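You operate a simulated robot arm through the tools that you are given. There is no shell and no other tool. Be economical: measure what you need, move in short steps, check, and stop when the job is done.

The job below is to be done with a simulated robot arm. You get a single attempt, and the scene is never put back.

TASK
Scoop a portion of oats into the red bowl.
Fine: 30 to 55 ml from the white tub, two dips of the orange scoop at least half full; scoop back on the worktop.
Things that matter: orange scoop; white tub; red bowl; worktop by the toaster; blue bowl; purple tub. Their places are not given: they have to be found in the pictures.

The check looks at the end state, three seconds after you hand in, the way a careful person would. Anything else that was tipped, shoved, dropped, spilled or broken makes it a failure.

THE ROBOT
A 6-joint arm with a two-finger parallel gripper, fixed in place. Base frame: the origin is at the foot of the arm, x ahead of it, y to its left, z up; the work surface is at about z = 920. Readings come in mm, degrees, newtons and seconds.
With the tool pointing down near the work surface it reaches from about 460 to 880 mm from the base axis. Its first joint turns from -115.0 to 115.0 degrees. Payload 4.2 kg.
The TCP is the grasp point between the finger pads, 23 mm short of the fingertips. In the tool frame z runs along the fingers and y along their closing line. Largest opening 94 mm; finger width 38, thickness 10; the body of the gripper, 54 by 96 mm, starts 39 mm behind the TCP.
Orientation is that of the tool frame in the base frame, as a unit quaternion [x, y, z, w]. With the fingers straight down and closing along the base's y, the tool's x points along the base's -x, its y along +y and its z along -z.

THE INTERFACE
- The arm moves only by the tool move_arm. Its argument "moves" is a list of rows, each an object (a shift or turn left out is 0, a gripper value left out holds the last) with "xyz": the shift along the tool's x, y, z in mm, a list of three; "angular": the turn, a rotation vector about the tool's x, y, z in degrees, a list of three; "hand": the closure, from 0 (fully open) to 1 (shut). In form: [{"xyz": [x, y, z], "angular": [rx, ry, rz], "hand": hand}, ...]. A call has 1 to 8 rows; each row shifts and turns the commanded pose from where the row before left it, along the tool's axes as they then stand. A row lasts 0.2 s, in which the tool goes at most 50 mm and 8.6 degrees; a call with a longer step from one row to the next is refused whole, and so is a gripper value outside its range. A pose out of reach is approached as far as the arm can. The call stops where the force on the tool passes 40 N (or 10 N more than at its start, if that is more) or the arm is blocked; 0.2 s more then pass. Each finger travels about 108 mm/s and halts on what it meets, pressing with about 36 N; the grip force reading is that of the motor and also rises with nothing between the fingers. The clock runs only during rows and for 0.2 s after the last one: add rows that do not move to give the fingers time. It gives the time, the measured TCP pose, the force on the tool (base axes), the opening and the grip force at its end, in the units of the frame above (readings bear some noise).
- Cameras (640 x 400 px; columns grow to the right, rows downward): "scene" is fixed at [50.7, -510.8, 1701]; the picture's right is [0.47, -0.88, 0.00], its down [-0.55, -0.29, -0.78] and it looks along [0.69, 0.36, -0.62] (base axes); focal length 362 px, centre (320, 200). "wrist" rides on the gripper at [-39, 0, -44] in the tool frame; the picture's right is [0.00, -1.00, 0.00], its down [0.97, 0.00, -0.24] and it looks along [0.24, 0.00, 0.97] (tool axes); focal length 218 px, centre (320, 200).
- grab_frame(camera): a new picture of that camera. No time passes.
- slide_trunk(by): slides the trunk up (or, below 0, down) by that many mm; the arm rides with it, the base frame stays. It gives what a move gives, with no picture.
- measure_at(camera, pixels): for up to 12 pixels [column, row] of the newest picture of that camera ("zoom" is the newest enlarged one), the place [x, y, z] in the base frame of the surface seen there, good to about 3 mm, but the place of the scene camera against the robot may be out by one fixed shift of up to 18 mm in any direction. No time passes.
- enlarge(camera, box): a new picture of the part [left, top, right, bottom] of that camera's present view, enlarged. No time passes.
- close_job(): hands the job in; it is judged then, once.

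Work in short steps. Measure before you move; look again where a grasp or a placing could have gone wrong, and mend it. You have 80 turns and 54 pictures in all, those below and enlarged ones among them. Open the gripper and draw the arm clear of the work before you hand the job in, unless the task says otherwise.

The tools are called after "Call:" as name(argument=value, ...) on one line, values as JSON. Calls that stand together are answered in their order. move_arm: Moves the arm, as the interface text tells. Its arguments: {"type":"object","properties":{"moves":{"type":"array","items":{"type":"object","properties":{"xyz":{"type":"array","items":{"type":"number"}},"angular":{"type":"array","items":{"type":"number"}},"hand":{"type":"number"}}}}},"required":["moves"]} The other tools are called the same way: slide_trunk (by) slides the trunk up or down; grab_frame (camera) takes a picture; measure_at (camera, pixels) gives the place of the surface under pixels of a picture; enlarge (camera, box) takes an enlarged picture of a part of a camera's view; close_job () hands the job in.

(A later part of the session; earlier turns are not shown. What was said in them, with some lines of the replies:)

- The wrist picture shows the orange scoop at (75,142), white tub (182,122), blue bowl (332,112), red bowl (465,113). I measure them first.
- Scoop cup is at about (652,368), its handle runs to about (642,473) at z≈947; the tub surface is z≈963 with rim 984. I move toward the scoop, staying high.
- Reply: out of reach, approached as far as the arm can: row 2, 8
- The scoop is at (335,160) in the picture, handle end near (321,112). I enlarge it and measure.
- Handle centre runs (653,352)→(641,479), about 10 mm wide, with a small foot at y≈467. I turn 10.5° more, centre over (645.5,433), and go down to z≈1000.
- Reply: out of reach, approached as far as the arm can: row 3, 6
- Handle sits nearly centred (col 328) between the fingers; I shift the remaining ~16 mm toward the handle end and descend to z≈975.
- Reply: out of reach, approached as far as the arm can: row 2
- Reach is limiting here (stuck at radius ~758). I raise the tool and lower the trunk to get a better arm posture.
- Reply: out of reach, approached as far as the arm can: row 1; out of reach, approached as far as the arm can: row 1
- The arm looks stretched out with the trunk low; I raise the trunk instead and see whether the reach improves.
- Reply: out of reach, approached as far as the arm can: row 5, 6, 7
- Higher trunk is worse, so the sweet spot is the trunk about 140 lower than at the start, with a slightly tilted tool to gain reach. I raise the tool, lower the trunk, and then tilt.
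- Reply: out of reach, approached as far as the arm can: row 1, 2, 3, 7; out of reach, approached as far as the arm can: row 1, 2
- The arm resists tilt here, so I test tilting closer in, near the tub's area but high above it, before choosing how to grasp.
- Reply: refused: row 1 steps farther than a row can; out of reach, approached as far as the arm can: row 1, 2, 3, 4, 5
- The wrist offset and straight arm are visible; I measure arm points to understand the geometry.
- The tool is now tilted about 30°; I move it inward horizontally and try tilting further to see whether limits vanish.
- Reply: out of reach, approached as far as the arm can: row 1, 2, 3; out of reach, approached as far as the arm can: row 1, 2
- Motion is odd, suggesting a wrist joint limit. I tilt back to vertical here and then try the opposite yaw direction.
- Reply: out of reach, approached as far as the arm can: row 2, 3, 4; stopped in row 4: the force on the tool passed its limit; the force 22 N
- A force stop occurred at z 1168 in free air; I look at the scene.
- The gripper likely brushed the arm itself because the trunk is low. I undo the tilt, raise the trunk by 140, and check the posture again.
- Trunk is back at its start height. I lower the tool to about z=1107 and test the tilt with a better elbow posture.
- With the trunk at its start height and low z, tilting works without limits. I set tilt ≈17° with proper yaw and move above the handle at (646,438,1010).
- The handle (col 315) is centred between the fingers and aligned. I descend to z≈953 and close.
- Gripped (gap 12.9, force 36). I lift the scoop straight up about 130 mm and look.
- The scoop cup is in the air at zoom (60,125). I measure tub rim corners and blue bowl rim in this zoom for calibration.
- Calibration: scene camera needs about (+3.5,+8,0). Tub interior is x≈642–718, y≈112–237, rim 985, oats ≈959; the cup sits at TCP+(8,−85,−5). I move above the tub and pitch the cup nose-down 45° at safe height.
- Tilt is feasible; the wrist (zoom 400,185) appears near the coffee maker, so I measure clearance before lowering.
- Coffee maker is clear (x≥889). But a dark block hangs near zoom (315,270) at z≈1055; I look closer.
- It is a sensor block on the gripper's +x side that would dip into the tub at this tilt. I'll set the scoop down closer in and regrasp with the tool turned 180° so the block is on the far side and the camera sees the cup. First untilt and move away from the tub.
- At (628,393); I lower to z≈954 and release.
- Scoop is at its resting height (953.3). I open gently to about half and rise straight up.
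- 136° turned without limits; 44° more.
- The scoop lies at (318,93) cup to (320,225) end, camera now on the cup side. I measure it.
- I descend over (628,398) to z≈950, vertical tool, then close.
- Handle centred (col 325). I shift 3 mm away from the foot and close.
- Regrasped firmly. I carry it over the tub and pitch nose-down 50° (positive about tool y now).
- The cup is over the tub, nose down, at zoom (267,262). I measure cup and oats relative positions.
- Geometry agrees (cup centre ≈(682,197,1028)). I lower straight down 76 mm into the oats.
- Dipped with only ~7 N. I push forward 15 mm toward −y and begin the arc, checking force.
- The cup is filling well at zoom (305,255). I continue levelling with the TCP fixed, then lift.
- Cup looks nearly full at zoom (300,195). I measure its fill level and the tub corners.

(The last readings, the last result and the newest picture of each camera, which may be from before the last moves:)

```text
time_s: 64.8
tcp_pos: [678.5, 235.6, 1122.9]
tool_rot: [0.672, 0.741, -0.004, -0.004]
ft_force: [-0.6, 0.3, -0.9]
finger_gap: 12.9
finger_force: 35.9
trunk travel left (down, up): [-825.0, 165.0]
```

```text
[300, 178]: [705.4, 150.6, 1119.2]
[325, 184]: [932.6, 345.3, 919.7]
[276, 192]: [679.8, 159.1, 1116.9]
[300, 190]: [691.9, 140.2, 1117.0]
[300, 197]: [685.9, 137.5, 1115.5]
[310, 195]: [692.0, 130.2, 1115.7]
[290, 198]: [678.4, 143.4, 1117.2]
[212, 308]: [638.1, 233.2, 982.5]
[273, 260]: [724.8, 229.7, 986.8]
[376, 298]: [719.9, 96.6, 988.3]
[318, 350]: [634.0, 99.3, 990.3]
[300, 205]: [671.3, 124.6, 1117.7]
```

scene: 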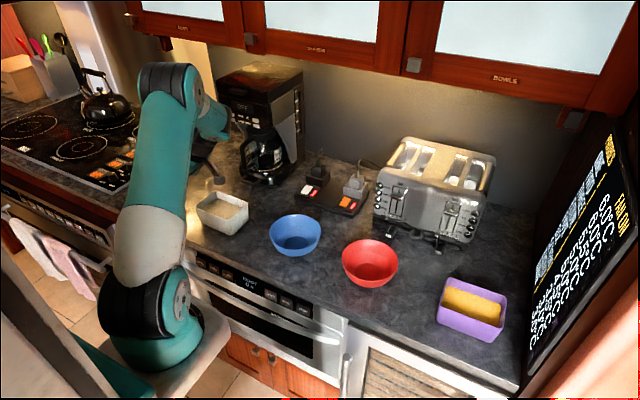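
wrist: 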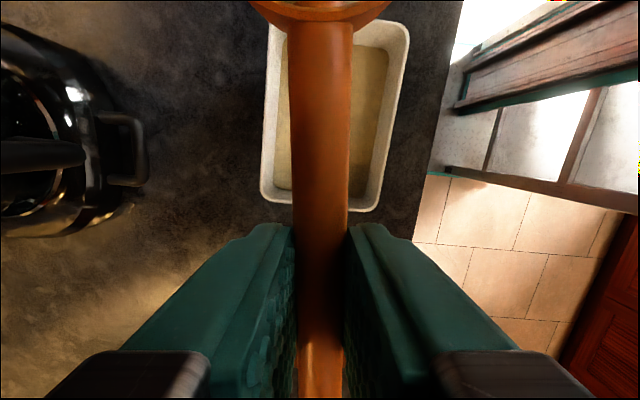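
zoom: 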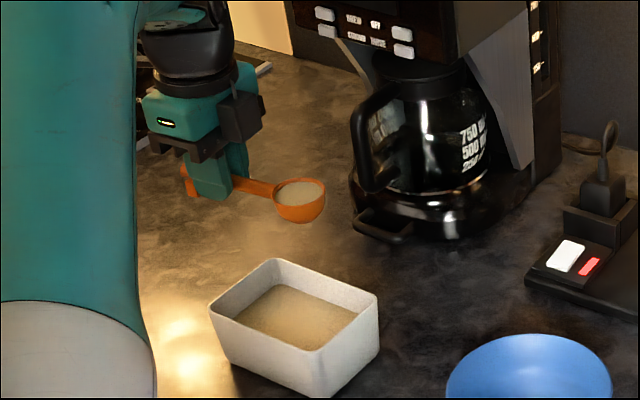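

Cup is ~90% full, tub unmoved. For pouring I check the toaster, red bowl and cabinet positions in the scene picture.

Call:
measure_at(camera="scene", pixels=[[345, 262], [396, 262], [370, 241], [380, 185], [480, 205], [430, 145], [495, 160], [400, 230], [430, 235], [470, 300], [440, 285], [410, 65]])

```text
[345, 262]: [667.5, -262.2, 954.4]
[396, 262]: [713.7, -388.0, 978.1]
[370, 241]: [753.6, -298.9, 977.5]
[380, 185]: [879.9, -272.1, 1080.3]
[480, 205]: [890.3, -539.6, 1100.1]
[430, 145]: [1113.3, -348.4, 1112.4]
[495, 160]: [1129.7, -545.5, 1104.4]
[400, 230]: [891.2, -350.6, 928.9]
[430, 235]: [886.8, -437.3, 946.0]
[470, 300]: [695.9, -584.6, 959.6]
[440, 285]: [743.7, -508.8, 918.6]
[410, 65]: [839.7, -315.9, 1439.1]
```

Toaster front is x≈883, so clear. I carry the level scoop at z≈1123 to about (640,−200), gently.

Call:
move_arm(moves=[{"xyz": [-12, -2, 0]}, {"xyz": [-25, -4.6, 0]}, {"xyz": [-29, -5.3, 0]}, {"xyz": [-29, -5.3, 0]}, {"xyz": [-29, -5.3, 0]}, {"xyz": [-29, -5.3, 0]}, {"xyz": [-29, -5.3, 0]}, {"xyz": [-29, -5.3, 0]}])

Call:
move_arm(moves=[{"xyz": [-29, -5.3, 0]}, {"xyz": [-29, -5.3, 0]}, {"xyz": [-29, -5.3, 0]}, {"xyz": [-29, -5.3, 0]}, {"xyz": [-29, -5.3, 0]}, {"xyz": [-29, -5.3, 0]}, {"xyz": [-29, -5.3, 0]}, {"xyz": [-16, -3, 0]}])

Call:
enlarge(camera="scene", box=[170, 90, 410, 300])

```text
time_s: 66.7
tcp_pos: [660.2, 22.9, 1120.7]
tool_rot: [0.672, 0.74, -0.004, -0.004]
ft_force: [0.3, 0.1, 0.2]
finger_gap: 12.8
finger_force: 35.4
trunk travel left (down, up): [-825.0, 165.0]
```

```text
time_s: 68.5
tcp_pos: [642.3, -199.6, 1118.5]
tool_rot: [0.672, 0.74, -0.003, -0.004]
ft_force: [0.2, 0.5, 0.2]
finger_gap: 12.9
finger_force: 36.3
trunk travel left (down, up): [-825.0, 165.0]
```

```text
1.90 times, centred on (290, 195) of scene
```

zoom: 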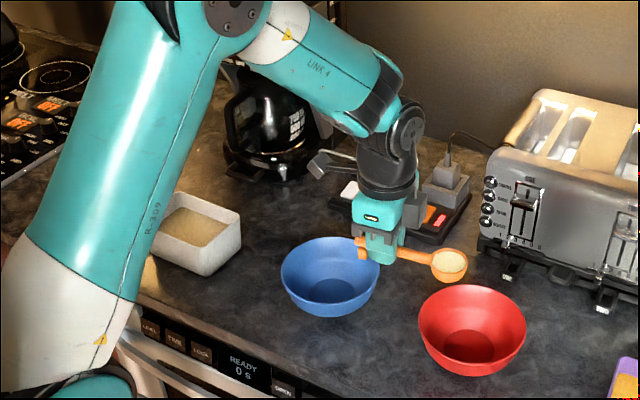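

Cup still full at (450,262). I yaw the tool 95° so the handle points outward and the cup toward the robot.

Call:
move_arm(moves=[{"angular": [0, 0, 8]}, {"angular": [0, 0, 8]}, {"angular": [0, 0, 8]}, {"angular": [0, 0, 8]}, {"angular": [0, 0, 8]}, {"angular": [0, 0, 8]}])

Call:
move_arm(moves=[{"angular": [0, 0, 8]}, {"angular": [0, 0, 8]}, {"angular": [0, 0, 8]}, {"angular": [0, 0, 8]}, {"angular": [0, 0, 8]}, {"angular": [0, 0, 7.5]}])

```text
time_s: 69.8
tcp_pos: [641.5, -199.6, 1120.9]
tool_rot: [0.916, 0.402, -0.005, -0.003]
ft_force: [-0.6, 0.6, -0.4]
finger_gap: 12.7
finger_force: 36.1
trunk travel left (down, up): [-825.0, 165.0]
```

```text
time_s: 71.2
tcp_pos: [642.3, -199.4, 1119.3]
tool_rot: [1.0, 0.0, -0.007, 0.0]
ft_force: [-0.1, 0.3, -0.6]
finger_gap: 12.9
finger_force: 35.9
trunk travel left (down, up): [-825.0, 165.0]
```

Yaw done. I move to y≈−310 and pre-tilt 25° while the cup is still short of the bowl but level enough not to spill.

Call:
move_arm(moves=[{"xyz": [8, 15, 1]}, {"xyz": [10, 30, 2]}, {"xyz": [10, 30, 3]}, {"xyz": [8, 25, 3]}, {"xyz": [4, 11, 0]}, {}])

Call:
move_arm(moves=[{"xyz": [20, 0, 0], "angular": [0, 5, 0]}, {"xyz": [20, 0, 2], "angular": [0, 5, 0]}, {"xyz": [20, 0, 4], "angular": [0, 5, 0]}, {"xyz": [24, 0, 6], "angular": [0, 5, 0]}, {}])

Call:
enlarge(camera="scene", box=[260, 120, 460, 300])

```text
time_s: 72.7
tcp_pos: [682.1, -310.9, 1108.5]
tool_rot: [1.0, 0.001, -0.006, 0.0]
ft_force: [-0.1, 0.1, 0.2]
finger_gap: 13.0
finger_force: 36.2
trunk travel left (down, up): [-825.0, 165.0]
```

```text
time_s: 73.8
tcp_pos: [767.2, -309.7, 1108.5]
tool_rot: [0.986, 0.0, 0.168, 0.0]
ft_force: [-0.7, 0.3, 0.5]
finger_gap: 12.9
finger_force: 35.9
trunk travel left (down, up): [-825.0, 165.0]
```

```text
2.22 times, centred on (360, 210) of scene
```

zoom: 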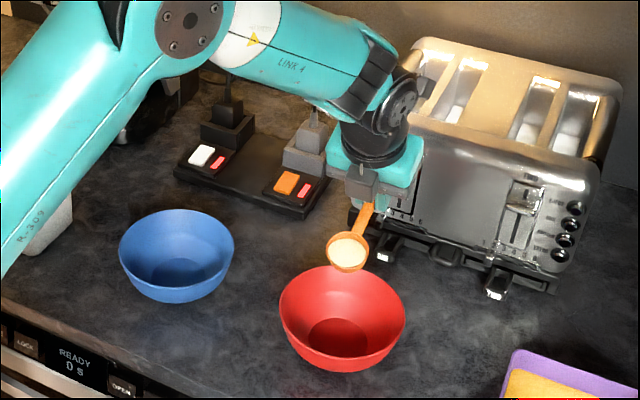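

The cup is over the red bowl (zoom 347,255 above bowl). I pour by pitching the nose down while keeping the cup over the bowl.

Call:
move_arm(moves=[{"xyz": [1.9, 0, 0.7], "angular": [0, 8, 0]}, {"xyz": [-5.6, 0, -2.9], "angular": [0, 8, 0]}, {"xyz": [-6.3, 0, -4.4], "angular": [0, 8, 0]}, {"xyz": [-6.4, 0, -6.0], "angular": [0, 8, 0]}, {"xyz": [-6.1, 0, -7.6], "angular": [0, 8, 0]}, {"xyz": [-5.5, 0, -9.2], "angular": [0, 8, 0]}, {"xyz": [-4.3, 0, -10.3], "angular": [0, 8, 0]}, {"xyz": [-2.9, 0, -11.2], "angular": [0, 8, 0]}])

Call:
enlarge(camera="scene", box=[260, 120, 460, 300])

```text
time_s: 75.7
tcp_pos: [702.6, -312.1, 1109.6]
tool_rot: [0.747, 0.0, 0.665, -0.001]
ft_force: [0.7, 0.4, 0.1]
finger_gap: 12.9
finger_force: 35.8
trunk travel left (down, up): [-825.0, 165.0]
```

```text
2.22 times, centred on (360, 210) of scene
```

zoom: 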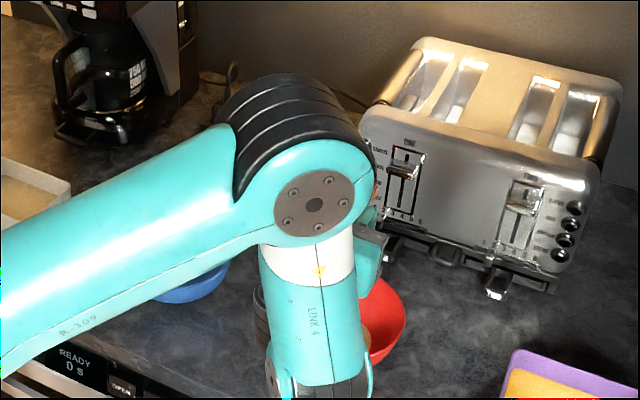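

At 83° the arm blocks the scene view; I look through the wrist camera.

Call:
grab_frame(camera="wrist")

```text
21 pictures are left
```

wrist: 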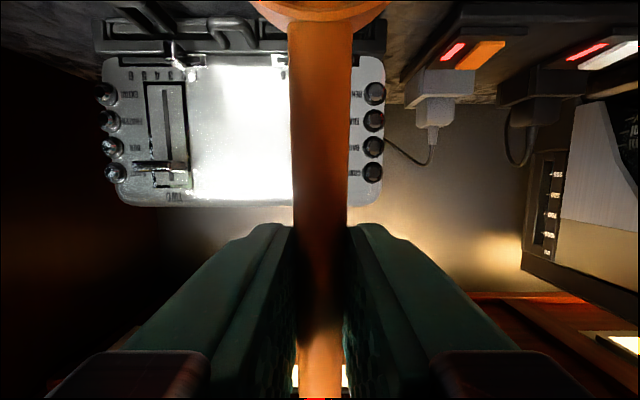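

Continue pitching to ~115° so the cup empties fully.

Call:
move_arm(moves=[{"xyz": [-1.4, 0, -11.7], "angular": [0, 8, 0]}, {"xyz": [0.3, 0, -11.7], "angular": [0, 8, 0]}, {"xyz": [1.8, 0, -11.2], "angular": [0, 8, 0]}, {"xyz": [3.2, 0, -10.4], "angular": [0, 8, 0]}, {}, {}])

Call:
enlarge(camera="scene", box=[260, 120, 460, 300])

```text
time_s: 77.0
tcp_pos: [833.4, -390.8, 1164.8]
tool_rot: [0.535, 0.0, 0.845, -0.001]
ft_force: [-10.7, 2.1, -4.1]
finger_gap: 13.0
finger_force: 35.3
out of reach, approached as far as the arm can: row 1, 2, 3, 4
trunk travel left (down, up): [-825.0, 165.0]
```

```text
2.22 times, centred on (360, 210) of scene
```

zoom: 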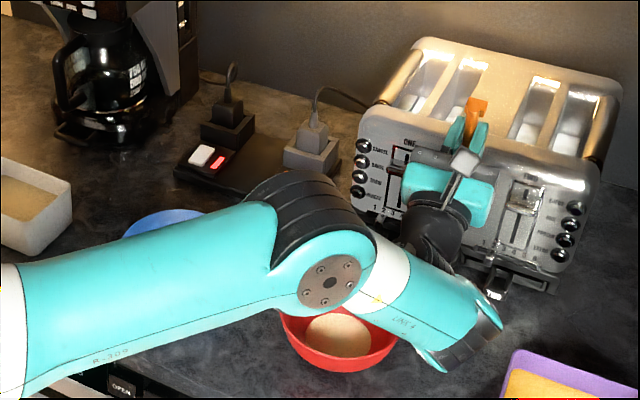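

Out-of-reach: the arm swung the scoop to (833,−391), touching near the toaster with ~11 N. I back off in −x immediately, reversing the tilt.

Call:
move_arm(moves=[{"xyz": [14, -18, -30], "angular": [0, -4, 0]}, {"xyz": [13, -18, -31], "angular": [0, -8, 0]}, {}])

Call:
enlarge(camera="scene", box=[240, 100, 500, 320])

```text
time_s: 77.8
tcp_pos: [792.1, -365.0, 1171.2]
tool_rot: [0.622, 0.001, 0.783, -0.001]
ft_force: [0.0, -0.5, -0.6]
finger_gap: 13.0
finger_force: 36.4
out of reach, approached as far as the arm can: row 1
trunk travel left (down, up): [-825.0, 165.0]
```

```text
1.82 times, centred on (370, 210) of scene
```

zoom: 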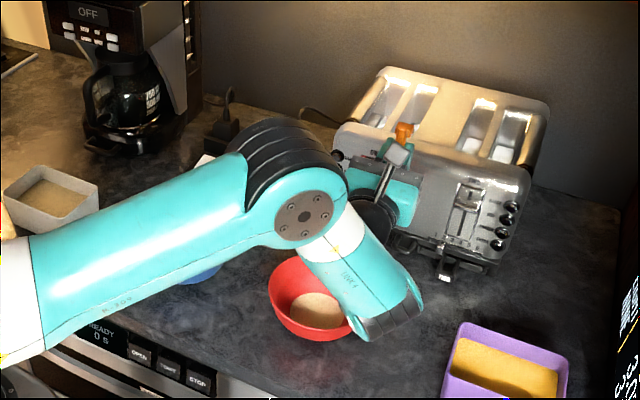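

Free of contact. I keep reversing toward level while returning inward.

Call:
move_arm(moves=[{"xyz": [2.9, -13, -12.7], "angular": [0, -8, 0]}, {"xyz": [1.1, -13, -13], "angular": [0, -8, 0]}, {"xyz": [-0.7, -13, -13], "angular": [0, -8, 0]}, {"xyz": [-2.5, -13, -12.8], "angular": [0, -8, 0]}, {"angular": [0, -8, 0]}, {"angular": [0, -8, 0]}, {}])

Call:
grab_frame(camera="scene")

```text
time_s: 79.5
tcp_pos: [737.9, -311.4, 1169.5]
tool_rot: [0.885, 0.0, 0.465, 0.001]
ft_force: [0.4, 0.1, -0.2]
finger_gap: 12.9
finger_force: 35.8
trunk travel left (down, up): [-825.0, 165.0]
```

```text
18 pictures are left
```

scene: 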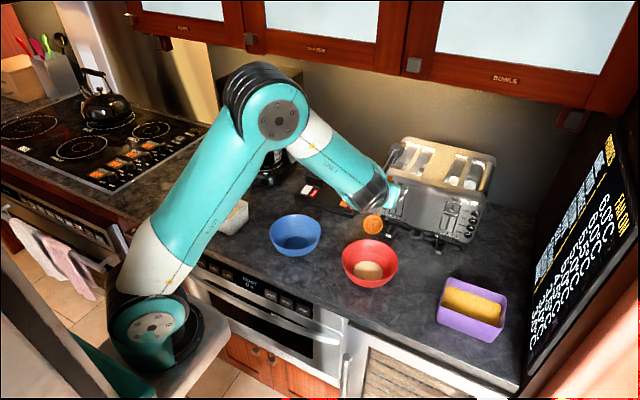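

Oats are in the red bowl (370,270). I check the cup, spills and that the toaster hasn't moved.

Call:
enlarge(camera="scene", box=[320, 180, 460, 290])

Call:
measure_at(camera="scene", pixels=[[480, 205], [430, 145], [495, 160], [400, 230], [430, 235], [370, 241], [396, 262], [370, 268], [365, 275]])

```text
3.64 times, centred on (390, 235) of scene
```

zoom: 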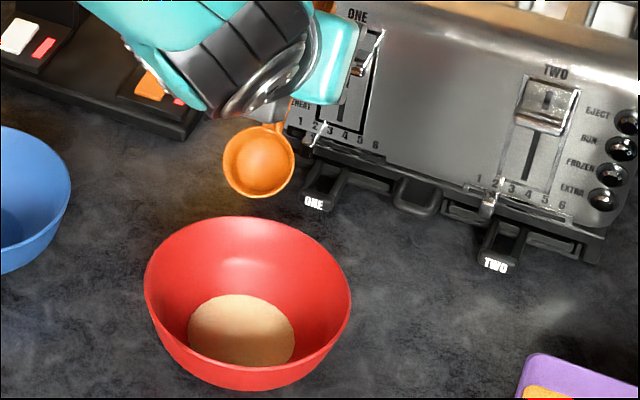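

```text
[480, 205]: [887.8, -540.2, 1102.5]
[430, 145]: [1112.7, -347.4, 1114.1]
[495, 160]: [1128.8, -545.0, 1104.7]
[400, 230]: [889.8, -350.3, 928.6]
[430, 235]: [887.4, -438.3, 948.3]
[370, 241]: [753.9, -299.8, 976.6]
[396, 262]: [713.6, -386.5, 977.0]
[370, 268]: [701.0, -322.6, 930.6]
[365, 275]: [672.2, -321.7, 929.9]
```

Cup empty, no spill, toaster and bowl unmoved. I level the scoop while retreating inward, then yaw back.

Call:
move_arm(moves=[{"xyz": [-8, 0, -11.5], "angular": [0, -7.9, 0]}, {"xyz": [-9.5, 0, -10.3], "angular": [0, -7.9, 0]}, {"xyz": [-10.8, 0, -8.9], "angular": [0, -7.9, 0]}, {"xyz": [-11.9, 0, -7.4], "angular": [0, -7.9, 0]}, {"xyz": [-12.8, 0, -5.6], "angular": [0, -7.9, 0]}, {"xyz": [-13.5, 0, -3.8], "angular": [0, -7.9, 0]}, {"xyz": [-13.9, 0, -1.9], "angular": [0, -8, 0]}, {}])

Call:
move_arm(moves=[{"xyz": [0, -40, 5], "angular": [0, 0, 0]}, {"xyz": [0, -40, 5], "angular": [0, 0, 0]}, {"xyz": [0, -35, 5], "angular": [0, 0, 0]}, {"angular": [0, 0, -8]}, {"angular": [0, 0, -8]}, {"angular": [0, 0, -8]}, {"angular": [0, 0, -8]}, {"angular": [0, 0, -8]}])

Call:
move_arm(moves=[{"angular": [0, 0, -8]}, {"angular": [0, 0, -8]}, {"angular": [0, 0, -8]}, {"angular": [0, 0, -8]}, {"angular": [0, 0, -8]}, {"angular": [0, 0, -8]}, {"angular": [0, 0, -7.5]}, {}])

```text
time_s: 81.2
tcp_pos: [641.4, -311.8, 1171.3]
tool_rot: [1.0, 0.001, 0.0, 0.0]
ft_force: [-0.3, -0.6, 0.2]
finger_gap: 12.8
finger_force: 35.7
trunk travel left (down, up): [-825.0, 165.0]
```

```text
time_s: 83.0
tcp_pos: [638.9, -196.3, 1154.3]
tool_rot: [0.939, 0.343, 0.001, 0.0]
ft_force: [0.7, 0.5, 0.3]
finger_gap: 13.0
finger_force: 36.2
trunk travel left (down, up): [-825.0, 165.0]
```

```text
time_s: 84.8
tcp_pos: [639.0, -197.2, 1155.5]
tool_rot: [0.67, 0.742, 0.0, 0.0]
ft_force: [-0.2, -0.8, -0.2]
finger_gap: 13.0
finger_force: 36.0
trunk travel left (down, up): [-825.0, 165.0]
```

Now back over the tub for the second dip.

Call:
move_arm(moves=[{"xyz": [44.4, 8, 5.8]}, {"xyz": [44.4, 8, 5.8]}, {"xyz": [44.4, 8, 5.8]}, {"xyz": [44.4, 8, 5.8]}, {"xyz": [44.4, 8, 5.8]}, {"xyz": [44.4, 8, 5.8]}, {"xyz": [44.4, 8, 5.8]}, {"xyz": [44.4, 8, 5.8]}])

Call:
move_arm(moves=[{"xyz": [44.4, 8, 5.8]}, {"xyz": [44.4, 8, 5.8]}, {}])

Call:
enlarge(camera="scene", box=[150, 110, 310, 235])

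```text
time_s: 86.7
tcp_pos: [667.4, 161.9, 1110.3]
tool_rot: [0.673, 0.74, -0.001, 0.0]
ft_force: [0.4, 0.6, 0.3]
finger_gap: 13.0
finger_force: 36.1
trunk travel left (down, up): [-825.0, 165.0]
```

```text
time_s: 87.5
tcp_pos: [676.8, 253.5, 1100.0]
tool_rot: [0.672, 0.741, 0.0, 0.0]
ft_force: [0.7, 0.4, 0.0]
finger_gap: 12.7
finger_force: 36.0
trunk travel left (down, up): [-825.0, 165.0]
```

```text
3.20 times, centred on (230, 172) of scene
```

zoom: 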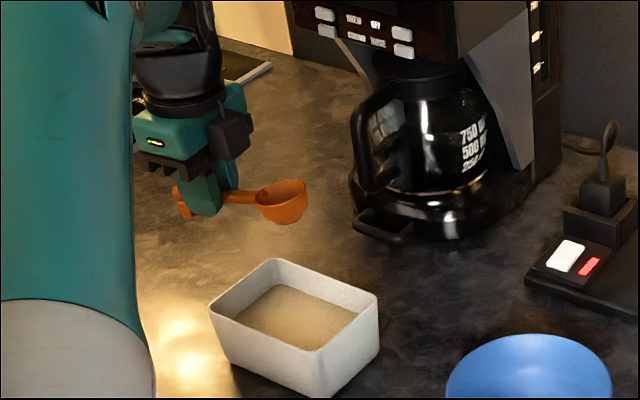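

The cup may have rotated in the grip when it touched the toaster. I measure its rim and handle.

Call:
measure_at(camera="zoom", pixels=[[259, 193], [303, 184], [280, 181], [275, 203], [300, 193], [235, 195], [250, 197], [280, 190], [212, 306], [318, 350], [376, 298]])

Call:
enlarge(camera="scene", box=[180, 140, 244, 180])

```text
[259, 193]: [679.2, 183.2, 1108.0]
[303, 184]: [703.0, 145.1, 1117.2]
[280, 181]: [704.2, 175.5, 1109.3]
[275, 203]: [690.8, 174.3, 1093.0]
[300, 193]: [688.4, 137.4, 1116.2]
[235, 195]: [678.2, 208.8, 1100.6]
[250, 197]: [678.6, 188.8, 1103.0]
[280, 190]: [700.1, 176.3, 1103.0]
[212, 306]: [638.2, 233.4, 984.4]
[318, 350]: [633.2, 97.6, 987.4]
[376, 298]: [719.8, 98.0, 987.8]
```

```text
10.00 times, centred on (212, 160) of scene
```

zoom: 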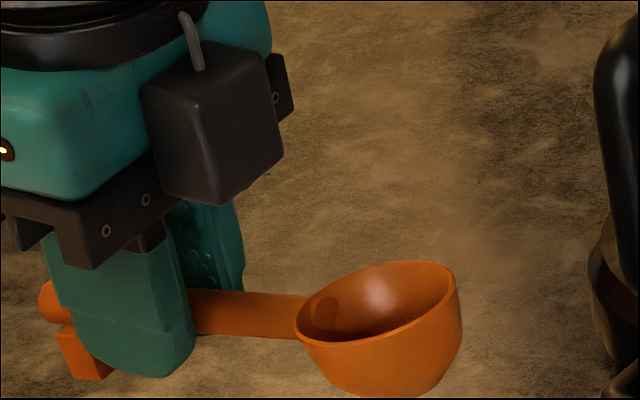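

The scoop turned nose-up about 11.5° in the grip. I'll set it down level on the worktop near (610,370) and regrasp with the tool leaning the other way, which also helps pouring.

Call:
move_arm(moves=[{"xyz": [40.9, -20.2, 0]}, {"xyz": [40.9, -20.2, 0]}, {"xyz": [40.9, -20.2, 0]}, {"angular": [0, 5.75, 0]}, {"angular": [0, 5.75, 0]}, {}])

Call:
move_arm(moves=[{"xyz": [-7, 0, 34.3]}, {"xyz": [-7, 0, 34.3]}, {"xyz": [-7, 0, 34.3]}, {"xyz": [-6, 0, 29.4]}, {}])

Call:
enlarge(camera="scene", box=[150, 150, 230, 215])

```text
time_s: 88.8
tcp_pos: [603.7, 367.3, 1097.6]
tool_rot: [0.668, 0.738, 0.067, -0.074]
ft_force: [-0.7, 0.5, 0.0]
finger_gap: 12.6
finger_force: 36.6
trunk travel left (down, up): [-825.0, 165.0]
```

```text
time_s: 90.0
tcp_pos: [602.9, 367.0, 962.6]
tool_rot: [0.668, 0.737, 0.068, -0.074]
ft_force: [0.2, 0.7, -1.4]
finger_gap: 12.9
finger_force: 36.0
trunk travel left (down, up): [-825.0, 165.0]
```

```text
6.15 times, centred on (190, 182) of scene
```

zoom: 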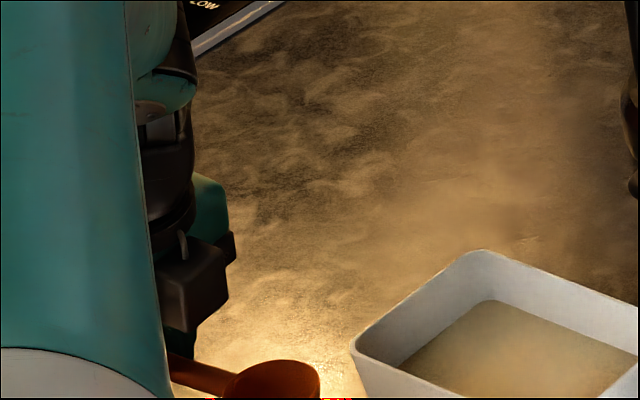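

Scoop is near the surface; I measure the visible rim for height.

Call:
measure_at(camera="zoom", pixels=[[278, 362], [316, 376], [240, 380], [205, 372], [300, 385], [185, 364]])

Call:
move_arm(moves=[{"xyz": [-0.8, 0, 3.9]}, {"xyz": [-0.8, 0, 3.9]}, {}])

```text
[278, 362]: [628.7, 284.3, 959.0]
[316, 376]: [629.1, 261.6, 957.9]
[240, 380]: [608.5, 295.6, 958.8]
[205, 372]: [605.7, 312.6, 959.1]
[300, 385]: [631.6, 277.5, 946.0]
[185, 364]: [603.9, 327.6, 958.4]
```

```text
time_s: 90.8
tcp_pos: [602.3, 369.1, 955.0]
tool_rot: [0.669, 0.737, 0.068, -0.074]
ft_force: [-0.1, -0.5, -0.3]
finger_gap: 13.0
finger_force: 35.8
trunk travel left (down, up): [-825.0, 165.0]
```

Rim was level at 958.5; it should rest at 948, so 3 mm more, then release gently.

Call:
move_arm(moves=[{"xyz": [-0.6, 0, 2.9]}, {}, {"hand": 0.8}, {"hand": 0.6}, {"hand": 0.4}, {}])

Call:
move_arm(moves=[{"xyz": [7, 0, -34.3]}, {"xyz": [7, 0, -34.3]}, {"xyz": [7, 0, -34.3], "angular": [0, -4, 0]}, {"angular": [0, -7.5, 0]}, {}])

Call:
grab_frame(camera="wrist")

```text
time_s: 92.2
tcp_pos: [604.2, 368.9, 951.7]
tool_rot: [0.668, 0.738, 0.067, -0.074]
ft_force: [-0.1, 0.1, 0.2]
finger_gap: 56.3
finger_force: 0.0
trunk travel left (down, up): [-825.0, 165.0]
```

```text
time_s: 93.5
tcp_pos: [605.6, 369.2, 1057.6]
tool_rot: [0.672, 0.741, -0.001, -0.001]
ft_force: [-0.2, -0.1, -0.1]
finger_gap: 56.3
finger_force: 0.1
trunk travel left (down, up): [-825.0, 165.0]
```

```text
13 pictures are left
```

wrist: 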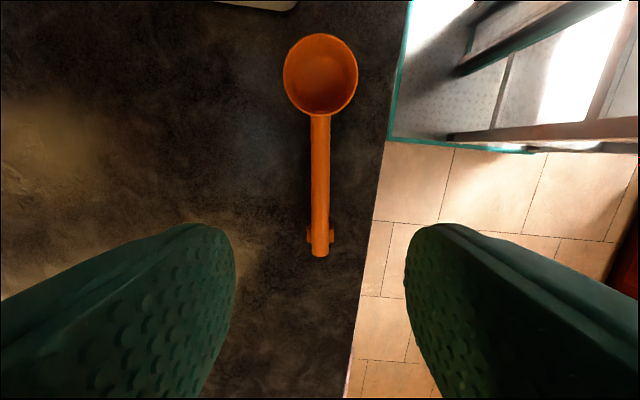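

Call:
measure_at(camera="wrist", pixels=[[284, 75], [356, 78], [321, 34], [320, 113], [320, 130], [320, 170], [320, 210], [319, 255], [310, 236]])

```text
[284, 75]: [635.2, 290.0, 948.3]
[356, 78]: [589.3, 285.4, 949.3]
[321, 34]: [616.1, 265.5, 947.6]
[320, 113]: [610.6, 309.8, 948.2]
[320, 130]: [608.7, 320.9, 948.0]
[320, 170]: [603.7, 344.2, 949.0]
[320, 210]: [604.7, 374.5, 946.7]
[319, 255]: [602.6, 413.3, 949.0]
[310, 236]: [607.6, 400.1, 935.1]
```

Scoop lies level: cup (612.5,288), end (602,413). I lean the tool −20°, descend to (605,374,953) and grasp.

Call:
move_arm(moves=[{"angular": [0, -6.67, 0]}, {"angular": [0, -6.67, 0]}, {"angular": [0, -6.66, 0]}, {"xyz": [12, 0, 29]}, {"xyz": [12, 0, 29]}, {"xyz": [12, 0, 29]}, {"xyz": [4.4, 0, 9.7]}, {}])

Call:
grab_frame(camera="wrist")

```text
time_s: 95.2
tcp_pos: [582.4, 381.0, 948.1]
tool_rot: [0.665, 0.733, -0.096, 0.104]
ft_force: [0.6, 0.4, 0.1]
finger_gap: 56.2
finger_force: 0.0
out of reach, approached as far as the arm can: row 3
trunk travel left (down, up): [-825.0, 165.0]
```

```text
12 pictures are left
```

wrist: 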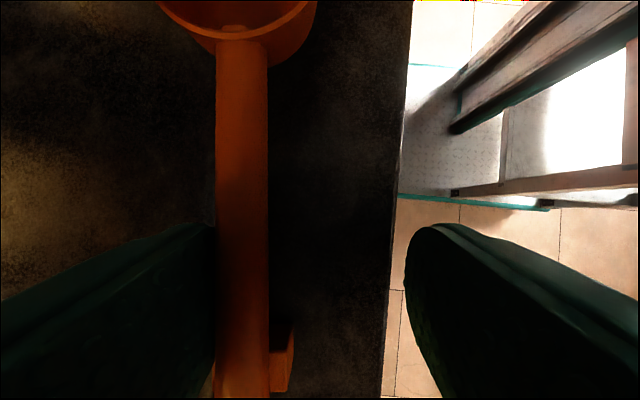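

Reach limited the tilt to ~16° and shifted the tool 22 mm; the handle is still between the fingers. I shift over to centre it.

Call:
move_arm(moves=[{"xyz": [-4.4, 10.6, -0.8]}, {"xyz": [-4.4, 10.6, -0.8]}, {}])

Call:
grab_frame(camera="wrist")

```text
time_s: 96.0
tcp_pos: [594.4, 371.4, 950.3]
tool_rot: [0.665, 0.733, -0.097, 0.107]
ft_force: [0.1, 0.4, 0.0]
finger_gap: 56.4
finger_force: 0.1
out of reach, approached as far as the arm can: row 1, 2
trunk travel left (down, up): [-825.0, 165.0]
```

```text
11 pictures are left
```

wrist: 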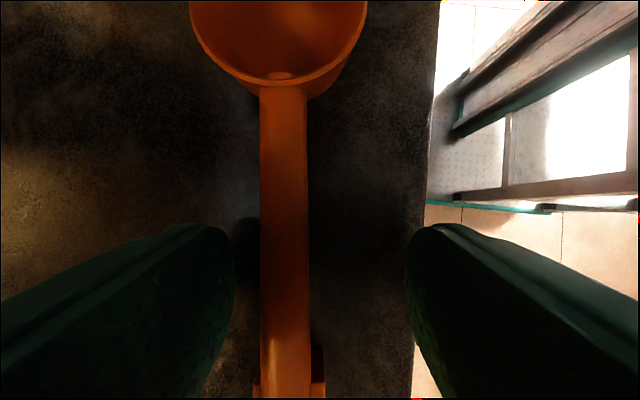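

Still ~9 mm off centre; I ease the tilt to about −10° and shift the rest.

Call:
move_arm(moves=[{"xyz": [0, 0, 0], "angular": [0, 6.5, 0]}, {"xyz": [2, 9.7, 0]}, {}])

```text
time_s: 96.8
tcp_pos: [602.8, 373.8, 951.7]
tool_rot: [0.669, 0.738, -0.059, 0.065]
ft_force: [1.0, -0.9, 0.2]
finger_gap: 56.5
finger_force: 0.1
trunk travel left (down, up): [-825.0, 165.0]
```

Now at (602.8,373.8), no reach flag. Shift 2 mm and close, then lift.

Call:
move_arm(moves=[{"xyz": [0, 2, 0]}, {"hand": 0.7}, {"hand": 0.9}, {"hand": 1.0}, {"hand": 1.0}, {"hand": 1.0}])

Call:
move_arm(moves=[{"xyz": [3, 0, -19]}, {"xyz": [7, 0, -40]}, {"xyz": [7, 0, -40]}, {"xyz": [7, 0, -40]}, {}])

```text
time_s: 98.2
tcp_pos: [606.7, 374.2, 952.2]
tool_rot: [0.669, 0.738, -0.06, 0.065]
ft_force: [0.1, 1.0, 0.4]
finger_gap: 12.7
finger_force: 35.6
trunk travel left (down, up): [-825.0, 165.0]
```

```text
time_s: 99.5
tcp_pos: [573.4, 414.2, 1074.9]
tool_rot: [0.669, 0.738, -0.06, 0.063]
ft_force: [-0.3, 0.7, -0.4]
finger_gap: 13.0
finger_force: 36.2
out of reach, approached as far as the arm can: row 3, 4
trunk travel left (down, up): [-825.0, 165.0]
```

Grasped firmly. I carry it back over the tub and pitch 50° nose-down.

Call:
move_arm(moves=[{"xyz": [-34.2, 17.4, 0.9]}, {"xyz": [-34.2, 17.4, 0.9]}, {"xyz": [-34.2, 17.4, 0.9]}, {"xyz": [-34.2, 17.4, 0.9]}, {"xyz": [-34.2, 17.4, 0.9]}, {}])

Call:
move_arm(moves=[{"angular": [0, 8.33, 0]}, {"angular": [0, 8.33, 0]}, {"angular": [0, 8.33, 0]}, {"angular": [0, 8.33, 0]}, {"angular": [0, 8.33, 0]}, {"angular": [0, 8.33, 0]}, {}])

Call:
enlarge(camera="scene", box=[150, 110, 310, 235])

```text
time_s: 100.8
tcp_pos: [678.8, 250.3, 1099.3]
tool_rot: [0.669, 0.738, -0.059, 0.065]
ft_force: [0.4, 0.4, -0.9]
finger_gap: 12.7
finger_force: 36.2
trunk travel left (down, up): [-825.0, 165.0]
```

```text
time_s: 102.5
tcp_pos: [677.8, 253.0, 1097.6]
tool_rot: [0.631, 0.697, 0.229, -0.254]
ft_force: [-0.1, 0.3, -1.0]
finger_gap: 12.7
finger_force: 35.9
trunk travel left (down, up): [-825.0, 165.0]
```

```text
3.20 times, centred on (230, 172) of scene
```

zoom: 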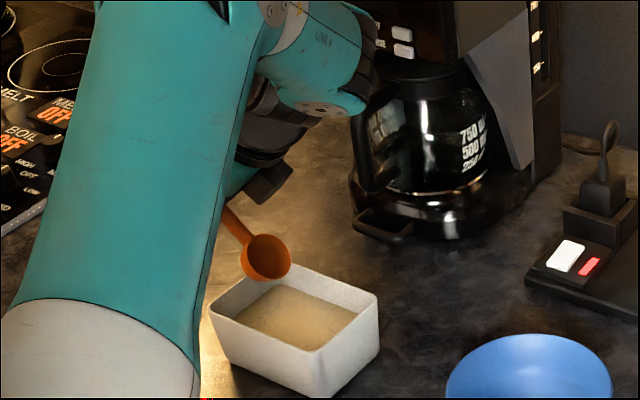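

Good alignment. I dip straight down 77 mm, push forward 15 mm, and arc up as before.

Call:
move_arm(moves=[{"xyz": [-12.5, 0, 14.9]}, {"xyz": [-12.5, 0, 14.9]}, {"xyz": [-12.5, 0, 14.9]}, {"xyz": [-12.5, 0, 14.9]}, {}])

Call:
move_arm(moves=[{"xyz": [-3.8, -0.5, -3.2]}, {"xyz": [-3.8, -0.5, -3.2]}, {"xyz": [-3.8, -0.5, -3.2]}, {"angular": [0, -5, 0]}, {"angular": [0, -5, 0]}, {"angular": [0, -5, 0]}, {}])

Call:
move_arm(moves=[{"angular": [0, -6, 0]}, {"angular": [0, -6, 0]}, {"angular": [0, -6, 0]}, {"angular": [0, -6, 0]}, {"angular": [0, -6, 0]}, {"angular": [0, -5, 0]}, {}])

Call:
move_arm(moves=[{"xyz": [2.6, 0, -14.8]}, {"xyz": [4.3, 0, -24.6]}, {"xyz": [5.2, 0, -29.5]}, {"xyz": [5.2, 0, -29.5]}, {}])

Call:
enlarge(camera="scene", box=[150, 110, 310, 235])

```text
time_s: 103.7
tcp_pos: [678.9, 251.8, 1020.5]
tool_rot: [0.631, 0.697, 0.229, -0.254]
ft_force: [-1.6, -4.3, 10.6]
finger_gap: 12.7
finger_force: 35.9
trunk travel left (down, up): [-825.0, 165.0]
```

```text
time_s: 105.2
tcp_pos: [678.2, 237.8, 1022.5]
tool_rot: [0.656, 0.723, 0.143, -0.16]
ft_force: [-0.9, -0.2, -0.4]
finger_gap: 12.9
finger_force: 35.8
trunk travel left (down, up): [-825.0, 165.0]
```

```text
time_s: 106.8
tcp_pos: [678.6, 237.8, 1019.1]
tool_rot: [0.669, 0.738, -0.06, 0.066]
ft_force: [-0.4, 0.4, -0.3]
finger_gap: 13.0
finger_force: 35.7
trunk travel left (down, up): [-825.0, 165.0]
```

```text
time_s: 108.0
tcp_pos: [675.0, 274.1, 1115.3]
tool_rot: [0.669, 0.738, -0.06, 0.064]
ft_force: [0.5, -0.6, -1.2]
finger_gap: 13.0
finger_force: 35.6
trunk travel left (down, up): [-825.0, 165.0]
```

```text
3.20 times, centred on (230, 172) of scene
```

zoom: 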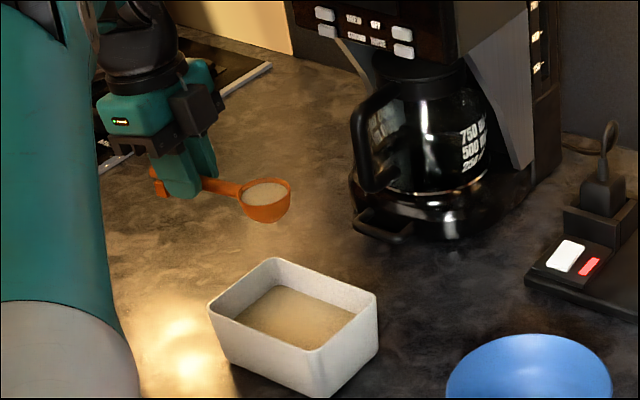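

Second dip is full-looking too. I measure its fill and levelness.

Call:
measure_at(camera="zoom", pixels=[[265, 179], [242, 194], [290, 186], [265, 190], [260, 197], [275, 192], [212, 306], [318, 349], [374, 297], [265, 203]])

```text
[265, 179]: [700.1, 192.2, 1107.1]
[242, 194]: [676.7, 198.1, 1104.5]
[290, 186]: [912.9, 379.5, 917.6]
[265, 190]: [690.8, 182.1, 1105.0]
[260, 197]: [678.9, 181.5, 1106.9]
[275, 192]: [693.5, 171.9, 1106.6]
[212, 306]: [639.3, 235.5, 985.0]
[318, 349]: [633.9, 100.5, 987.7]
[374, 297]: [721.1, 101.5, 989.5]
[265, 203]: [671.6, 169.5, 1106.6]
```

Cup is ~95% full and level, tub unmoved. I carry it to (642,−200) gently.

Call:
move_arm(moves=[{"xyz": [-14, -2.3, 2.3]}, {"xyz": [-25, -4.2, 4.1]}, {"xyz": [-30, -5, 4.9]}, {"xyz": [-30, -5, 4.9]}, {"xyz": [-30, -5, 4.9]}, {"xyz": [-30, -5, 4.9]}, {"xyz": [-30, -5, 4.9]}, {"xyz": [-30, -5, 4.9]}])

Call:
move_arm(moves=[{"xyz": [-30, -5, 4.9]}, {"xyz": [-30, -5, 4.9]}, {"xyz": [-30, -5, 4.9]}, {"xyz": [-30, -5, 4.9]}, {"xyz": [-30, -5, 4.9]}, {"xyz": [-30, -5, 4.9]}, {"xyz": [-30, -5, 4.9]}, {"xyz": [-25, -4.2, 4.1]}])

```text
time_s: 109.8
tcp_pos: [664.1, 49.2, 1118.1]
tool_rot: [0.669, 0.738, -0.059, 0.066]
ft_force: [-0.2, 1.2, 0.0]
finger_gap: 12.9
finger_force: 36.2
trunk travel left (down, up): [-825.0, 165.0]
```

```text
time_s: 111.7
tcp_pos: [645.2, -191.8, 1118.4]
tool_rot: [0.669, 0.738, -0.059, 0.064]
ft_force: [-0.6, -0.3, -0.4]
finger_gap: 12.9
finger_force: 35.7
trunk travel left (down, up): [-825.0, 165.0]
```

Now yaw about the true vertical (with the −10° lean) so the cup stays level.

Call:
move_arm(moves=[{"angular": [1.39, 0, 7.88]}, {"angular": [1.39, 0, 7.88]}, {"angular": [1.39, 0, 7.88]}, {"angular": [1.39, 0, 7.88]}, {"angular": [1.39, 0, 7.88]}, {"angular": [1.39, 0, 7.88]}])

Call:
move_arm(moves=[{"angular": [1.39, 0, 7.88]}, {"angular": [1.39, 0, 7.88]}, {"angular": [1.39, 0, 7.88]}, {"angular": [1.39, 0, 7.88]}, {"angular": [1.39, 0, 7.88]}, {"angular": [1.3, 0, 7.39]}])

```text
time_s: 113.0
tcp_pos: [645.0, -192.5, 1122.0]
tool_rot: [0.912, 0.4, -0.081, 0.036]
ft_force: [0.5, 0.0, -0.4]
finger_gap: 12.8
finger_force: 36.1
trunk travel left (down, up): [-825.0, 165.0]
```

```text
time_s: 114.5
tcp_pos: [644.4, -192.6, 1121.2]
tool_rot: [0.996, 0.0, -0.089, 0.001]
ft_force: [0.3, -0.3, -0.9]
finger_gap: 12.9
finger_force: 36.1
trunk travel left (down, up): [-825.0, 165.0]
```

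Level at the intermediate pose. I move to y≈−310, then tilt gradually while advancing over the bowl.

Call:
move_arm(moves=[{"xyz": [3, 14, 0]}, {"xyz": [7, 28, 1]}, {"xyz": [7, 28, 2]}, {"xyz": [7, 28, 1]}, {"xyz": [5.3, 20, 1]}, {}])

Call:
move_arm(moves=[{"xyz": [12.8, 0, -2.3], "angular": [0, 5, 0]}, {"xyz": [13, 0, -1.1], "angular": [0, 5, 0]}, {"xyz": [13, 0, 0], "angular": [0, 5, 0]}, {"xyz": [13, 0, 1.1], "angular": [0, 5, 0]}, {"xyz": [19.7, 0, 3.5], "angular": [0, 5, 0]}, {"xyz": [19.3, 0, 5.2], "angular": [0, 5, 0]}])

Call:
enlarge(camera="scene", box=[260, 120, 460, 300])

```text
time_s: 115.8
tcp_pos: [672.7, -310.8, 1111.7]
tool_rot: [0.996, 0.001, -0.087, 0.001]
ft_force: [-0.5, 0.2, -0.5]
finger_gap: 13.0
finger_force: 36.1
trunk travel left (down, up): [-825.0, 165.0]
```

```text
time_s: 117.2
tcp_pos: [765.2, -311.1, 1111.4]
tool_rot: [0.985, 0.0, 0.174, 0.001]
ft_force: [0.1, 0.0, 0.2]
finger_gap: 13.1
finger_force: 35.9
trunk travel left (down, up): [-825.0, 165.0]
```

```text
2.22 times, centred on (360, 210) of scene
```

zoom: 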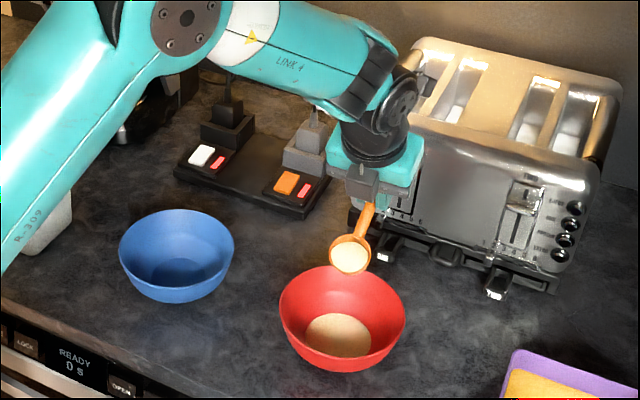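

Cup over the red bowl with oats retained. I pour, ending at tool tilt 84° (cup ≈95°), within previously reachable range.

Call:
move_arm(moves=[{"xyz": [4.7, 0, 1.7], "angular": [0, 8, 0]}, {"xyz": [-7.1, 0, -3.8], "angular": [0, 8, 0]}, {"xyz": [-8.1, 0, -5.9], "angular": [0, 8, 0]}, {"xyz": [-7.2, 0, -6.9], "angular": [0, 8, 0]}, {"xyz": [-6.8, 0, -8.7], "angular": [0, 8, 0]}, {"xyz": [-6, 0, -10.4], "angular": [0, 8, 0]}, {"xyz": [-4.5, 0, -11.1], "angular": [0, 8, 0]}, {"xyz": [-2.9, 0, -11.6], "angular": [0, 8, 0]}])

Call:
move_arm(moves=[{}, {}, {}, {}])

```text
time_s: 119.0
tcp_pos: [694.2, -311.2, 1111.9]
tool_rot: [0.744, 0.001, 0.669, 0.001]
ft_force: [-0.3, 0.4, -0.9]
finger_gap: 12.7
finger_force: 36.3
trunk travel left (down, up): [-825.0, 165.0]
```

```text
time_s: 120.0
tcp_pos: [695.7, -310.9, 1110.5]
tool_rot: [0.744, 0.001, 0.668, 0.0]
ft_force: [0.3, 0.0, 0.3]
finger_gap: 12.7
finger_force: 35.7
trunk travel left (down, up): [-825.0, 165.0]
```

Waited for it to empty. I tilt back ~32° over the bowl to see whether the cup is empty.

Call:
move_arm(moves=[{"xyz": [1.3, 0, 11.9], "angular": [0, -8, 0]}, {"xyz": [2.9, 0, 11.6], "angular": [0, -8, 0]}, {"xyz": [4.5, 0, 11.1], "angular": [0, -8, 0]}, {"xyz": [5.5, 0, 9.5], "angular": [0, -8, 0]}, {}])

Call:
enlarge(camera="scene", box=[320, 180, 460, 290])

```text
time_s: 121.2
tcp_pos: [742.5, -311.4, 1110.9]
tool_rot: [0.899, 0.001, 0.438, 0.001]
ft_force: [0.4, -0.2, 0.3]
finger_gap: 12.9
finger_force: 36.2
trunk travel left (down, up): [-825.0, 165.0]
```

```text
3.64 times, centred on (390, 235) of scene
```

zoom: 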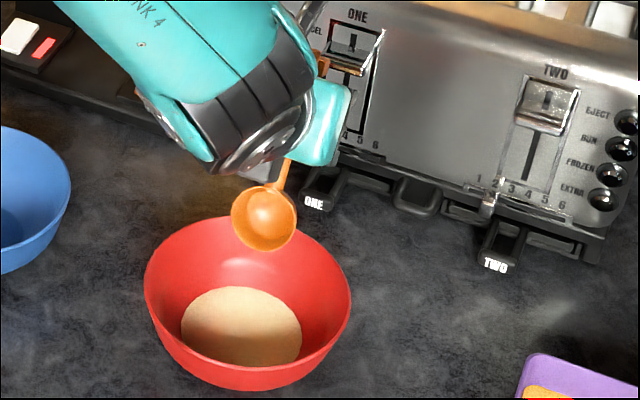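

Cup empty, no spill, toaster fine. I level and retreat inward, then return toward the scoop's resting place.

Call:
move_arm(moves=[{"xyz": [-7.7, 0, -9.9], "angular": [0, -7.75, 0]}, {"xyz": [-9, 0, -8.7], "angular": [0, -7.75, 0]}, {"xyz": [-10, 0, -7.4], "angular": [0, -7.75, 0]}, {"xyz": [-11, 0, -6], "angular": [0, -7.75, 0]}, {"xyz": [-11.7, 0, -4.5], "angular": [0, -7.75, 0]}, {"xyz": [-12.2, 0, -2.9], "angular": [0, -7.75, 0]}, {"xyz": [-12.4, 0, -1.2], "angular": [0, -7.75, 0]}, {"xyz": [-12.5, 0, 0.5], "angular": [0, -7.75, 0]}])

Call:
move_arm(moves=[{"xyz": [0, -40, 0]}, {"xyz": [0, -40, 0]}, {"xyz": [0, -40, 0]}, {"angular": [-1.39, 0, -7.88]}, {"angular": [-1.39, 0, -7.88]}, {"angular": [-1.39, 0, -7.88]}, {"angular": [-1.39, 0, -7.88]}, {"angular": [-1.39, 0, -7.88]}])

Call:
move_arm(moves=[{"angular": [-1.39, 0, -7.88]}, {"angular": [-1.39, 0, -7.88]}, {"angular": [-1.39, 0, -7.88]}, {"angular": [-1.39, 0, -7.88]}, {"angular": [-1.39, 0, -7.88]}, {"angular": [-1.39, 0, -7.88]}, {"angular": [-1.3, 0, -7.39]}, {}])

```text
time_s: 123.0
tcp_pos: [641.7, -312.0, 1111.3]
tool_rot: [0.996, 0.001, -0.09, 0.001]
ft_force: [-0.2, -0.4, 0.1]
finger_gap: 12.9
finger_force: 35.9
trunk travel left (down, up): [-825.0, 165.0]
```

```text
time_s: 124.8
tcp_pos: [642.2, -190.7, 1110.1]
tool_rot: [0.935, 0.342, -0.083, 0.03]
ft_force: [-0.3, -0.9, -0.8]
finger_gap: 12.9
finger_force: 35.5
trunk travel left (down, up): [-825.0, 165.0]
```

```text
time_s: 126.7
tcp_pos: [642.1, -190.2, 1111.6]
tool_rot: [0.668, 0.739, -0.06, 0.065]
ft_force: [-0.4, -0.9, -0.2]
finger_gap: 12.9
finger_force: 36.1
trunk travel left (down, up): [-825.0, 165.0]
```

Carry it back past the tub at z≈1110 to about (615,250), then make the tool vertical.

Call:
move_arm(moves=[{"xyz": [43.4, 1.5, -7.5]}, {"xyz": [43.4, 1.5, -7.5]}, {"xyz": [43.4, 1.5, -7.5]}, {"xyz": [43.4, 1.5, -7.5]}, {"xyz": [43.4, 1.5, -7.5]}, {"xyz": [43.4, 1.5, -7.5]}, {"xyz": [43.4, 1.5, -7.5]}, {"xyz": [43.4, 1.5, -7.5]}])

Call:
move_arm(moves=[{"xyz": [43.4, 1.5, -7.5]}, {"xyz": [43.4, 1.5, -7.5]}, {"angular": [0, 5, 0]}, {"angular": [0, 5, 0]}, {"xyz": [41.5, 4, 0]}, {"xyz": [41.5, 4, 0]}, {"xyz": [41.5, 4, 0]}, {}])

```text
time_s: 128.4
tcp_pos: [619.3, 161.0, 1109.0]
tool_rot: [0.669, 0.738, -0.059, 0.065]
ft_force: [-0.7, -0.2, -0.5]
finger_gap: 12.7
finger_force: 35.7
trunk travel left (down, up): [-825.0, 165.0]
```

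```text
time_s: 130.2
tcp_pos: [613.5, 373.9, 1108.4]
tool_rot: [0.672, 0.741, -0.001, 0.0]
ft_force: [-0.1, 0.0, 0.0]
finger_gap: 12.9
finger_force: 36.4
trunk travel left (down, up): [-825.0, 165.0]
```

Lower to ~z 993, restore the −10° lean so the scoop is level, and look at it.

Call:
move_arm(moves=[{"xyz": [0, 0, 40]}, {"xyz": [0, 0, 40]}, {"xyz": [0, 0, 35]}, {"angular": [0, -5, 0]}, {"angular": [0, -5, 0]}, {"xyz": [3.4, 0, 19.7]}, {"xyz": [1.7, 0, 9.9]}, {}])

Call:
enlarge(camera="scene", box=[150, 150, 230, 215])

```text
time_s: 132.1
tcp_pos: [614.6, 373.7, 963.1]
tool_rot: [0.67, 0.737, -0.06, 0.065]
ft_force: [0.2, -0.8, 0.2]
finger_gap: 12.9
finger_force: 35.8
trunk travel left (down, up): [-825.0, 165.0]
```

```text
6.15 times, centred on (190, 182) of scene
```

zoom: 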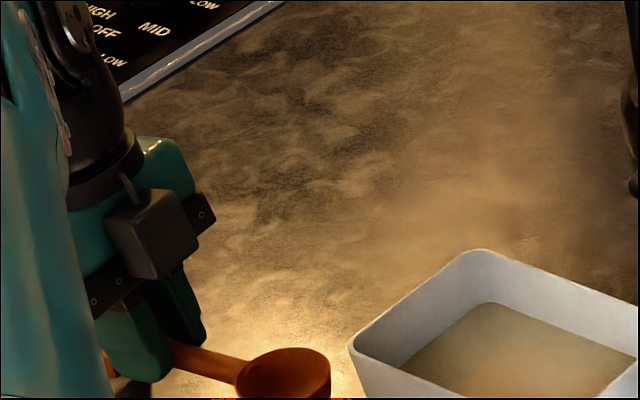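

Measure the cup rim and handle to judge level and height before release.

Call:
measure_at(camera="zoom", pixels=[[290, 349], [326, 362], [242, 366], [215, 360], [190, 352], [315, 380]])

```text
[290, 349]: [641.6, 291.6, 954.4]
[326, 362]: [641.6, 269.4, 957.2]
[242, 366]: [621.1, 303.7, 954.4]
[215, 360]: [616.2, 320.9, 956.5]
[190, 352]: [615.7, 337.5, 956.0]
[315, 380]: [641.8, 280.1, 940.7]
```

Rim ≈955–957, level; it needs ~8 mm more. I lower in small steps watching force, then release.

Call:
move_arm(moves=[{"xyz": [0.7, 0, 3.9]}, {"xyz": [0.5, 0, 2.5]}, {"xyz": [0.2, 0, 1.3]}, {}])

```text
time_s: 133.1
tcp_pos: [614.0, 374.0, 956.8]
tool_rot: [0.669, 0.738, -0.06, 0.065]
ft_force: [-0.2, -0.2, 0.5]
finger_gap: 12.7
finger_force: 36.1
trunk travel left (down, up): [-825.0, 165.0]
```

Call:
move_arm(moves=[{"xyz": [0.3, 0, 1.5]}, {"xyz": [0.3, 0, 1.5]}, {"xyz": [0.2, 0, 1]}, {}])

```text
time_s: 134.1
tcp_pos: [613.9, 375.1, 952.8]
tool_rot: [0.669, 0.738, -0.058, 0.065]
ft_force: [-1.3, -0.3, 18.3]
finger_gap: 12.8
finger_force: 36.1
trunk travel left (down, up): [-825.0, 165.0]
```

Contact now (18 N up), so I ease up a millimetre, open gently, and rise clear.

Call:
move_arm(moves=[{"xyz": [-0.2, 0, -1.2]}, {}, {"hand": 0.8}, {"hand": 0.6}, {"hand": 0.4}, {}])

Call:
move_arm(moves=[{"xyz": [-3.5, 0, -19.7]}, {"xyz": [-5, 0, -29], "angular": [0, 3, 0]}, {"xyz": [-3, 0, -30], "angular": [0, 7, 0]}, {"xyz": [0, 0, -40]}, {"xyz": [0, 0, -40]}, {"xyz": [0, 0, -40]}, {}])

Call:
grab_frame(camera="wrist")

```text
time_s: 135.4
tcp_pos: [614.6, 373.8, 952.4]
tool_rot: [0.669, 0.738, -0.06, 0.065]
ft_force: [-0.2, 0.1, -0.4]
finger_gap: 56.4
finger_force: 0.0
trunk travel left (down, up): [-825.0, 165.0]
```

```text
time_s: 137.1
tcp_pos: [611.1, 377.1, 1154.9]
tool_rot: [0.672, 0.741, -0.002, 0.0]
ft_force: [-0.1, 0.2, -1.1]
finger_gap: 56.5
finger_force: 0.0
trunk travel left (down, up): [-825.0, 165.0]
```

```text
5 pictures are left
```

wrist: 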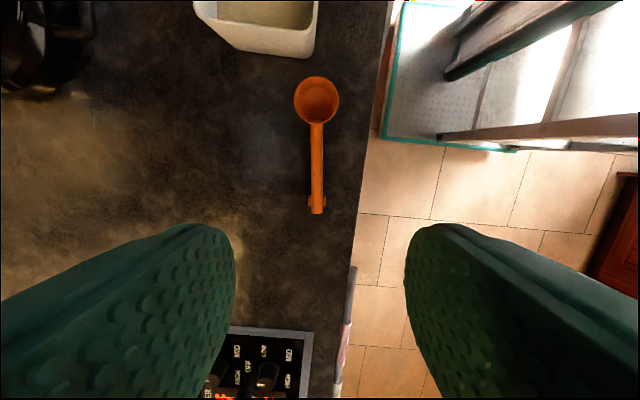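

The scoop stands upright on the worktop beside the tub. I take a last scene picture to check everything.

Call:
move_arm(moves=[{"xyz": [-40, -20, -10], "hand": 0}, {"xyz": [-40, -20, -10]}, {"xyz": [-40, -20, -10]}, {}])

Call:
grab_frame(camera="scene")

Call:
enlarge(camera="scene", box=[250, 150, 450, 300])

```text
time_s: 138.1
tcp_pos: [562.6, 249.2, 1179.6]
tool_rot: [0.671, 0.741, -0.001, -0.001]
ft_force: [-0.1, 0.5, -0.6]
finger_gap: 94.1
finger_force: 0.1
trunk travel left (down, up): [-825.0, 165.0]
```

```text
4 pictures are left
```

scene: 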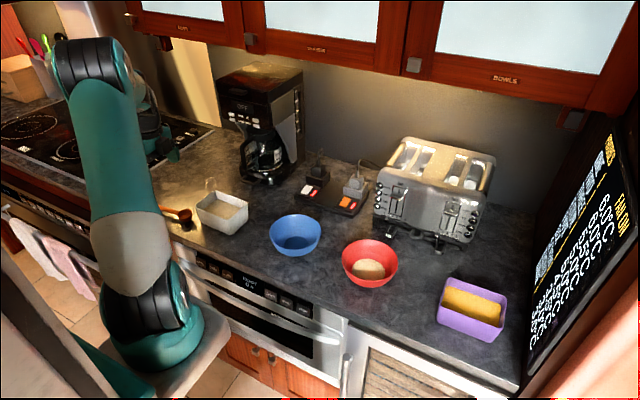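

```text
2.67 times, centred on (350, 225) of scene
```

zoom: 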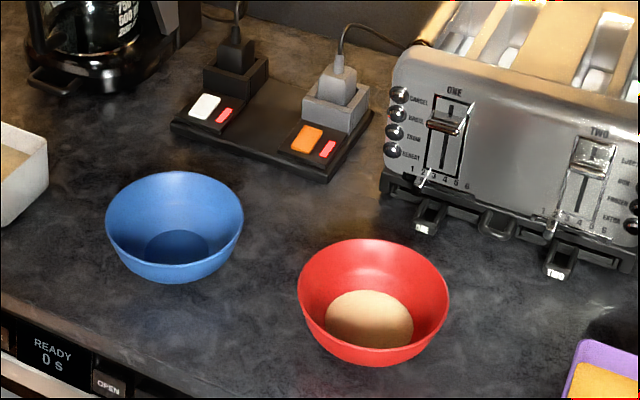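

Everything is in place and clean. A quick measurement of the oat level in the bowl for a volume sanity check.

Call:
measure_at(camera="zoom", pixels=[[327, 320], [412, 322], [370, 292], [370, 320], [370, 335], [350, 310], [390, 310], [385, 330], [355, 330], [175, 245], [185, 240], [170, 252]])

```text
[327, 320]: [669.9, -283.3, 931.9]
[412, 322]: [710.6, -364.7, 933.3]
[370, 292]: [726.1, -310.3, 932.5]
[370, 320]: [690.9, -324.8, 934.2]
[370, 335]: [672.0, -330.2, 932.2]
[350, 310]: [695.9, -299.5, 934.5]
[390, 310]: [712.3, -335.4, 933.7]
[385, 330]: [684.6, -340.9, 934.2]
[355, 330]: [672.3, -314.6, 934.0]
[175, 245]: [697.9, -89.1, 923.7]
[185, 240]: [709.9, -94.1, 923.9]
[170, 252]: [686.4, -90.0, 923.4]
```

Oats about 9.5 mm deep in the red bowl, roughly 45 ml, inside the range; the gripper is open and clear. I hand in.

Call:
close_job()

```text
The job is handed in.
```

I put two nearly full dips of oats from the white tub into the red bowl. It holds roughly 45 ml, estimated from the oat depth against the blue bowl's floor.

- **Scoop:** it is back upright on the worktop beside the white tub, about 65 mm from where it started.
- **Toaster contact:** during the first pour the arm hit a reach limit and swung the scoop to the toaster, which it touched with about 11 N. I measured the toaster and red bowl straight afterwards and neither had moved.
- **Spills:** I saw none in the pictures.

The gripper is open and the arm is clear of the worktop items.
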